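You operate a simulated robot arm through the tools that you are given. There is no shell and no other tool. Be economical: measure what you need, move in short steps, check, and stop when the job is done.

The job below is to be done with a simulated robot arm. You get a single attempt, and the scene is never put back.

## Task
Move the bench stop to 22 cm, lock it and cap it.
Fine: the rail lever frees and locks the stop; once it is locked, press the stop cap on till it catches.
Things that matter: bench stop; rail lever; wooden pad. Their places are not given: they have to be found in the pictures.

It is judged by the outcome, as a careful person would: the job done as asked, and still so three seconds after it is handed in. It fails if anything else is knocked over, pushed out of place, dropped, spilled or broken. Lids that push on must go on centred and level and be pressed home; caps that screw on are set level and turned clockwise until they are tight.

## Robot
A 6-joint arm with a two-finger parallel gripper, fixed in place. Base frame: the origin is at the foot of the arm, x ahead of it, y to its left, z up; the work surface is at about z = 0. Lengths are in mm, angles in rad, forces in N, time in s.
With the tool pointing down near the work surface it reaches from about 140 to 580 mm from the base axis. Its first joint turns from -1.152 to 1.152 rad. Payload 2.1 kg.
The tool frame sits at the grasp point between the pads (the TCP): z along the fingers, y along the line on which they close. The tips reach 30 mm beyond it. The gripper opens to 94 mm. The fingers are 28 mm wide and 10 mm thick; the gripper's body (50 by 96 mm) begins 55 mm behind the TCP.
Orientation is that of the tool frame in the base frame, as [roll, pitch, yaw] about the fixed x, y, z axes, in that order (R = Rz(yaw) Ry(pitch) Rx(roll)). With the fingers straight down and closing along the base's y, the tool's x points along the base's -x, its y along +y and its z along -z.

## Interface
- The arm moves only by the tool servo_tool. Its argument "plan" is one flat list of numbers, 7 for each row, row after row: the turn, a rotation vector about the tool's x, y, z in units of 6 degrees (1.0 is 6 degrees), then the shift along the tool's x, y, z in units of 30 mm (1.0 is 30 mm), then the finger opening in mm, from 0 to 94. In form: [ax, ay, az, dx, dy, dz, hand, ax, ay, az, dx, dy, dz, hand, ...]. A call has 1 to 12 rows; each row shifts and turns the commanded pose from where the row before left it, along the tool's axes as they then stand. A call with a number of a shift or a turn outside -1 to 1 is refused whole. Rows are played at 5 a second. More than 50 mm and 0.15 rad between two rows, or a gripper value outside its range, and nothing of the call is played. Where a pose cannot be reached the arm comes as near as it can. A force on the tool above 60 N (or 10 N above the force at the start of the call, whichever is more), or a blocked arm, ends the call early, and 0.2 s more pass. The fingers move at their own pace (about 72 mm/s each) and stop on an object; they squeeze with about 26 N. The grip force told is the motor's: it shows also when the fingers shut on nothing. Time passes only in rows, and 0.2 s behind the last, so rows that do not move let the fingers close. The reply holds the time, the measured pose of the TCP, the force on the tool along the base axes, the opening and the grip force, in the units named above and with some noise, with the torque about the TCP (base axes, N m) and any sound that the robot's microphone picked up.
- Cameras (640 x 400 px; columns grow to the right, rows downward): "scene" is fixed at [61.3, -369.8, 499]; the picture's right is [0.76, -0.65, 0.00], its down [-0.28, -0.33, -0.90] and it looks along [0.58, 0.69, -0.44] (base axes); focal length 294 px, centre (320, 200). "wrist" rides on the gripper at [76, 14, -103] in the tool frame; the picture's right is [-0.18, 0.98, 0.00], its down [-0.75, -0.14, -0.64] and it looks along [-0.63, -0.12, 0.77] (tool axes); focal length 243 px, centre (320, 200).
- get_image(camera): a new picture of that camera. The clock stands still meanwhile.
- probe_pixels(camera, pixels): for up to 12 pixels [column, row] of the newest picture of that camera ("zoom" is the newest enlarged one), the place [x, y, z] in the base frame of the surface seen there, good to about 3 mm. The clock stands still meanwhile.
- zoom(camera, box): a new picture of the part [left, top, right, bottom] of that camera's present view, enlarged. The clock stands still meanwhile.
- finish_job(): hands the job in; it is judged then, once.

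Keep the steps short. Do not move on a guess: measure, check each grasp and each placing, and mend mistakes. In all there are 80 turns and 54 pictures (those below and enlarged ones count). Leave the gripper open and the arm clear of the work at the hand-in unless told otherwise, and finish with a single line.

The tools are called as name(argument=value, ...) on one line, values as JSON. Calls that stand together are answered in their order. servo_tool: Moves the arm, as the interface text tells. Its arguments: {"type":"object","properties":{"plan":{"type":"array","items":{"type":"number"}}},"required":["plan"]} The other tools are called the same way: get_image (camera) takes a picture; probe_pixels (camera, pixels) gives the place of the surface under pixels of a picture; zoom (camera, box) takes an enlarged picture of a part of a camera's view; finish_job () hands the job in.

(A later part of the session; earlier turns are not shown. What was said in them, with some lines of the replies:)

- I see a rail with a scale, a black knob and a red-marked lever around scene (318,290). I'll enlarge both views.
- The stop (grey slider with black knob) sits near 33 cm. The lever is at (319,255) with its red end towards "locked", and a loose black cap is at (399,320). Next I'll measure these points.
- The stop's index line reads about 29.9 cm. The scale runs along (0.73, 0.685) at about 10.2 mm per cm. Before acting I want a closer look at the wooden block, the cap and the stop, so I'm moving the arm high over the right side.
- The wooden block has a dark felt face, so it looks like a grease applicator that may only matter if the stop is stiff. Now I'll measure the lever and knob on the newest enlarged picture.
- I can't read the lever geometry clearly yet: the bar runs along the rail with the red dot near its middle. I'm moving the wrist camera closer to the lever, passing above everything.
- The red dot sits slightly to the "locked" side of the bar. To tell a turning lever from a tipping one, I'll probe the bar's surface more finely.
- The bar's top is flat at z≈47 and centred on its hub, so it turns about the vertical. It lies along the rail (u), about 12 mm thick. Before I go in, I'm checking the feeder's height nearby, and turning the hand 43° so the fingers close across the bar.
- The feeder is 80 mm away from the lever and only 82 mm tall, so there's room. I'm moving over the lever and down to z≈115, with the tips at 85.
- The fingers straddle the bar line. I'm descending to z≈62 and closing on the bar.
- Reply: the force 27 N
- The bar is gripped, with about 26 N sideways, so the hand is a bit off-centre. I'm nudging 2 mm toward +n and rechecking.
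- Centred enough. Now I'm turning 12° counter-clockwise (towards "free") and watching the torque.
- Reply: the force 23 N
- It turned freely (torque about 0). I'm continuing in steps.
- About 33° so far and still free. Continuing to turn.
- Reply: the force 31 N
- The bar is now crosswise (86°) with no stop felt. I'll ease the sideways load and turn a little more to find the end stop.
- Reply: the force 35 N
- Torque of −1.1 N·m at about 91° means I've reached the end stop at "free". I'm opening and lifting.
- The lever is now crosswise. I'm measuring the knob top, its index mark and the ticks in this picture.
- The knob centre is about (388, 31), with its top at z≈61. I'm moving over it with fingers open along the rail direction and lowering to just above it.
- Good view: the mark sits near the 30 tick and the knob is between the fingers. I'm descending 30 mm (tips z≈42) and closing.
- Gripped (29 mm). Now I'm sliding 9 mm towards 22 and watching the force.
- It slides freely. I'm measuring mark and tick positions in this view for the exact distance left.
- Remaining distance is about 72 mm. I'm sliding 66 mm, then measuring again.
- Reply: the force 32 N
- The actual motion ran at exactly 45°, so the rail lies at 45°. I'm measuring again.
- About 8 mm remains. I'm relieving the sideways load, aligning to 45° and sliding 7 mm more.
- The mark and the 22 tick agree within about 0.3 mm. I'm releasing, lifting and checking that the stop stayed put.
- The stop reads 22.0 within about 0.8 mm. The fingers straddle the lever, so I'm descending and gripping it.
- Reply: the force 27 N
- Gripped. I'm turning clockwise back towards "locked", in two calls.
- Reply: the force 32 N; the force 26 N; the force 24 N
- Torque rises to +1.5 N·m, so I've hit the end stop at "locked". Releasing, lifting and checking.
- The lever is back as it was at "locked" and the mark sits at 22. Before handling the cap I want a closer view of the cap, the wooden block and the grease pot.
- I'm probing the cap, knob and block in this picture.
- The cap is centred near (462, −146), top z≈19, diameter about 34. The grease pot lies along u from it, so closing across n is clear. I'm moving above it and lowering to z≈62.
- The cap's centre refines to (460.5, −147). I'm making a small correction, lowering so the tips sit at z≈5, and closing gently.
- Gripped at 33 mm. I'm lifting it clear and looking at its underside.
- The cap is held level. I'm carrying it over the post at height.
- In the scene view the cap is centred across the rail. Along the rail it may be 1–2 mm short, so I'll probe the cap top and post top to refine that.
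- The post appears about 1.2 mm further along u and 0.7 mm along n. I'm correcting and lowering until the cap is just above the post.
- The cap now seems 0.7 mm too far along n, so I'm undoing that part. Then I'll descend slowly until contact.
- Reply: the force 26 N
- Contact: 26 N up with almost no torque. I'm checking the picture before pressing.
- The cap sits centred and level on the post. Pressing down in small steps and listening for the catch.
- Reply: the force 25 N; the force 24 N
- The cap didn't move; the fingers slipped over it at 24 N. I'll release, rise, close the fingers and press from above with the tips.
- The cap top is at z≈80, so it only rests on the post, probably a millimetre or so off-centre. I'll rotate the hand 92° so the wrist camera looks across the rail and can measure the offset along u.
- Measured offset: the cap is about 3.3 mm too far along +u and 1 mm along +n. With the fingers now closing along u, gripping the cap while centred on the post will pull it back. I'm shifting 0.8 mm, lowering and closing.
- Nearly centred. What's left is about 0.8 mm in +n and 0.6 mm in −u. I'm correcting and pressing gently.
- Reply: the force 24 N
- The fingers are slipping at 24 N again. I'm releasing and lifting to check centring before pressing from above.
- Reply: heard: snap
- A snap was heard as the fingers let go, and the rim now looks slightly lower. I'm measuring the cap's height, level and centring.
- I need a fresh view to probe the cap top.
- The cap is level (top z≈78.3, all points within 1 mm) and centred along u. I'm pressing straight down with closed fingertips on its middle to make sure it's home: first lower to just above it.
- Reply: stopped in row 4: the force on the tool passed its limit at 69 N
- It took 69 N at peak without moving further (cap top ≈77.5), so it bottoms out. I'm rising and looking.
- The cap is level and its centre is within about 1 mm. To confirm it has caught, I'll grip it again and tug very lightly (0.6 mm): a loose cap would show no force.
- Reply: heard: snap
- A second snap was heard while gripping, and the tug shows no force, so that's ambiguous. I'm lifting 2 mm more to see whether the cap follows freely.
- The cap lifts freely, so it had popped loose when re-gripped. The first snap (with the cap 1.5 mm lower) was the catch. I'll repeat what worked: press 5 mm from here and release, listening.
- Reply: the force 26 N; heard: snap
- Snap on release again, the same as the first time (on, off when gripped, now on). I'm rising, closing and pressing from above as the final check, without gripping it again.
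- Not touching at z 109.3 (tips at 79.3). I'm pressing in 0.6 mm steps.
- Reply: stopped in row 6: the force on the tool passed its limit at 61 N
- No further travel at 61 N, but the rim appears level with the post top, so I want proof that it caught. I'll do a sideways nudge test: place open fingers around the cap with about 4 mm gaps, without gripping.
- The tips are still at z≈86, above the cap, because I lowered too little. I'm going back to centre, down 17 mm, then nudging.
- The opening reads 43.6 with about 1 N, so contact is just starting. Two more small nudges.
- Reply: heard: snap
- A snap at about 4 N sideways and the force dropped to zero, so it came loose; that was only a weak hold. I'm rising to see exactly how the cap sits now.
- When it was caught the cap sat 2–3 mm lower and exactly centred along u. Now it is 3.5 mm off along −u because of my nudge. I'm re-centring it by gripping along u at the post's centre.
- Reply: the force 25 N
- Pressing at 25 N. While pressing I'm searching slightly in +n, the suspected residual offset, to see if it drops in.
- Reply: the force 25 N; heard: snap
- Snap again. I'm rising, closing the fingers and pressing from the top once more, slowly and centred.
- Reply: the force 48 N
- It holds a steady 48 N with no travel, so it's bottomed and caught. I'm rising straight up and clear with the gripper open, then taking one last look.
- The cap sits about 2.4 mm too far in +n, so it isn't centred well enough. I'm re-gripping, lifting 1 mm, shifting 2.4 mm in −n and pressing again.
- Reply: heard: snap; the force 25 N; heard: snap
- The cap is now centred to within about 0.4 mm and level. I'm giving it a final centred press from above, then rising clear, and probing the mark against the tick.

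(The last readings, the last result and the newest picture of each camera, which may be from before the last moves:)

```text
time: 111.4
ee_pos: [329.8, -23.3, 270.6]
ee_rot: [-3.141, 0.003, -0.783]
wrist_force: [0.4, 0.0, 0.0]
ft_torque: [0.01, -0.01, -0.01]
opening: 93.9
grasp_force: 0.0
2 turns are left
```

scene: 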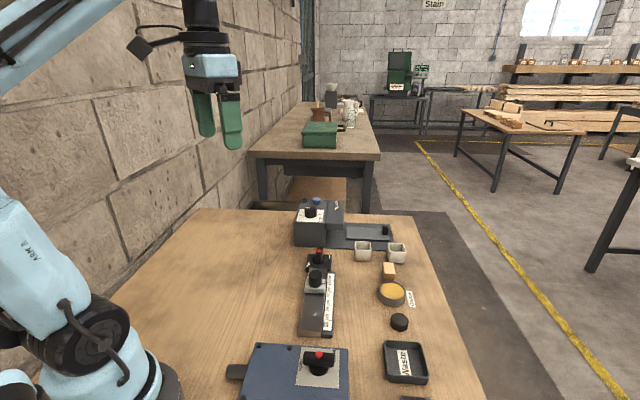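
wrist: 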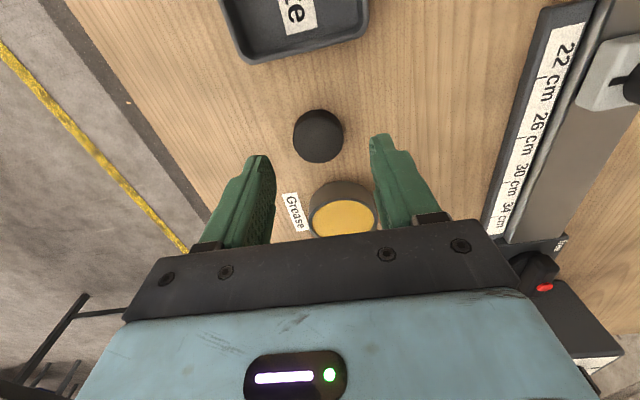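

The press only touched it (4 N). I'm doing one firmer press straight down, then rising clear.

servo_tool(plan=[0, 0, 0, 0, 0, 0, 0, 0, 0, 0, 0, 0, 0, 0, 0, 0, 0, 0, 0, 0.9, 0, 0, 0, 0, 0, 0, 0.9, 0, 0, 0, 0, 0, 0, 0.9, 0, 0, 0, 0, 0, 0, 0.9, 0, 0, 0, 0, 0, 0, 0.9, 0, 0, 0, 0, 0, 0, 0.83, 0, 0, 0, 0, 0, 0, 0, 0, 0, 0, 0, 0, 0, 0, 0])

servo_tool(plan=[0, 0, 0, 0, 0, 0.03, 0, 0, 0, 0, 0, 0, 0.03, 0, 0, 0, 0, 0, 0, 0.03, 0, 0, 0, 0, 0, 0, 0.02, 0, 0, 0, 0, 0, 0, 0.02, 0, 0, 0, 0, 0, 0, 0.02, 0, 0, 0, 0, 0, 0, 0.02, 0, 0, 0, 0, 0, 0, 0, 0])

servo_tool(plan=[0, 0, 0, 0, 0, -0.5, 0, 0, 0, 0, 0, 0, -0.9, 0, 0, 0, 0, 0, 0, -1, 60, 0, 0, 0, 0, 0, -1, 94, 0, 0, 0, 0, 0, -1, 94, 0, 0, 0, 0, 0, -1, 94, 0, 0, 0, 0, 0, 0, 94])

```text
time: 113.6
ee_pos: [326.1, -23.7, 110.3]
ee_rot: [3.14, 0.002, -0.783]
wrist_force: [0.9, -0.1, -0.3]
ft_torque: [0.0, 0.01, 0.03]
opening: 0.0
grasp_force: 25.6
```

```text
time: 114.9
ee_pos: [327.9, -23.3, 107.0]
ee_rot: [3.139, 0.008, -0.783]
wrist_force: [-2.2, 1.3, 19.4]
ft_torque: [-0.04, -0.03, -0.04]
opening: 0.0
grasp_force: 26.0
stopped in row 6: the force on the tool passed its limit at 67 N (the readings are from after the stop); the commanded pose is now the measured one
```

```text
time: 116.5
ee_pos: [330.6, -23.2, 269.3]
ee_rot: [3.139, 0.007, -0.784]
wrist_force: [0.0, 0.1, -0.5]
ft_torque: [0.04, 0.01, 0.0]
opening: 94.0
grasp_force: 0.0
1 turns are left
```

The final press reached 67 N with no further travel. The arm is clear and the gripper open, so I'm handing in.

finish_job()

```text
The job is handed in.
```

The stop is locked about 1.4 mm past the 22 cm tick and the cap is on, centred and level. It snapped and took 67 N without moving, but I'm not certain it fully caught: its rim sits about level with the post top, and earlier seatings came loose when gripped or nudged at about 4 N; I never used the wooden pad.
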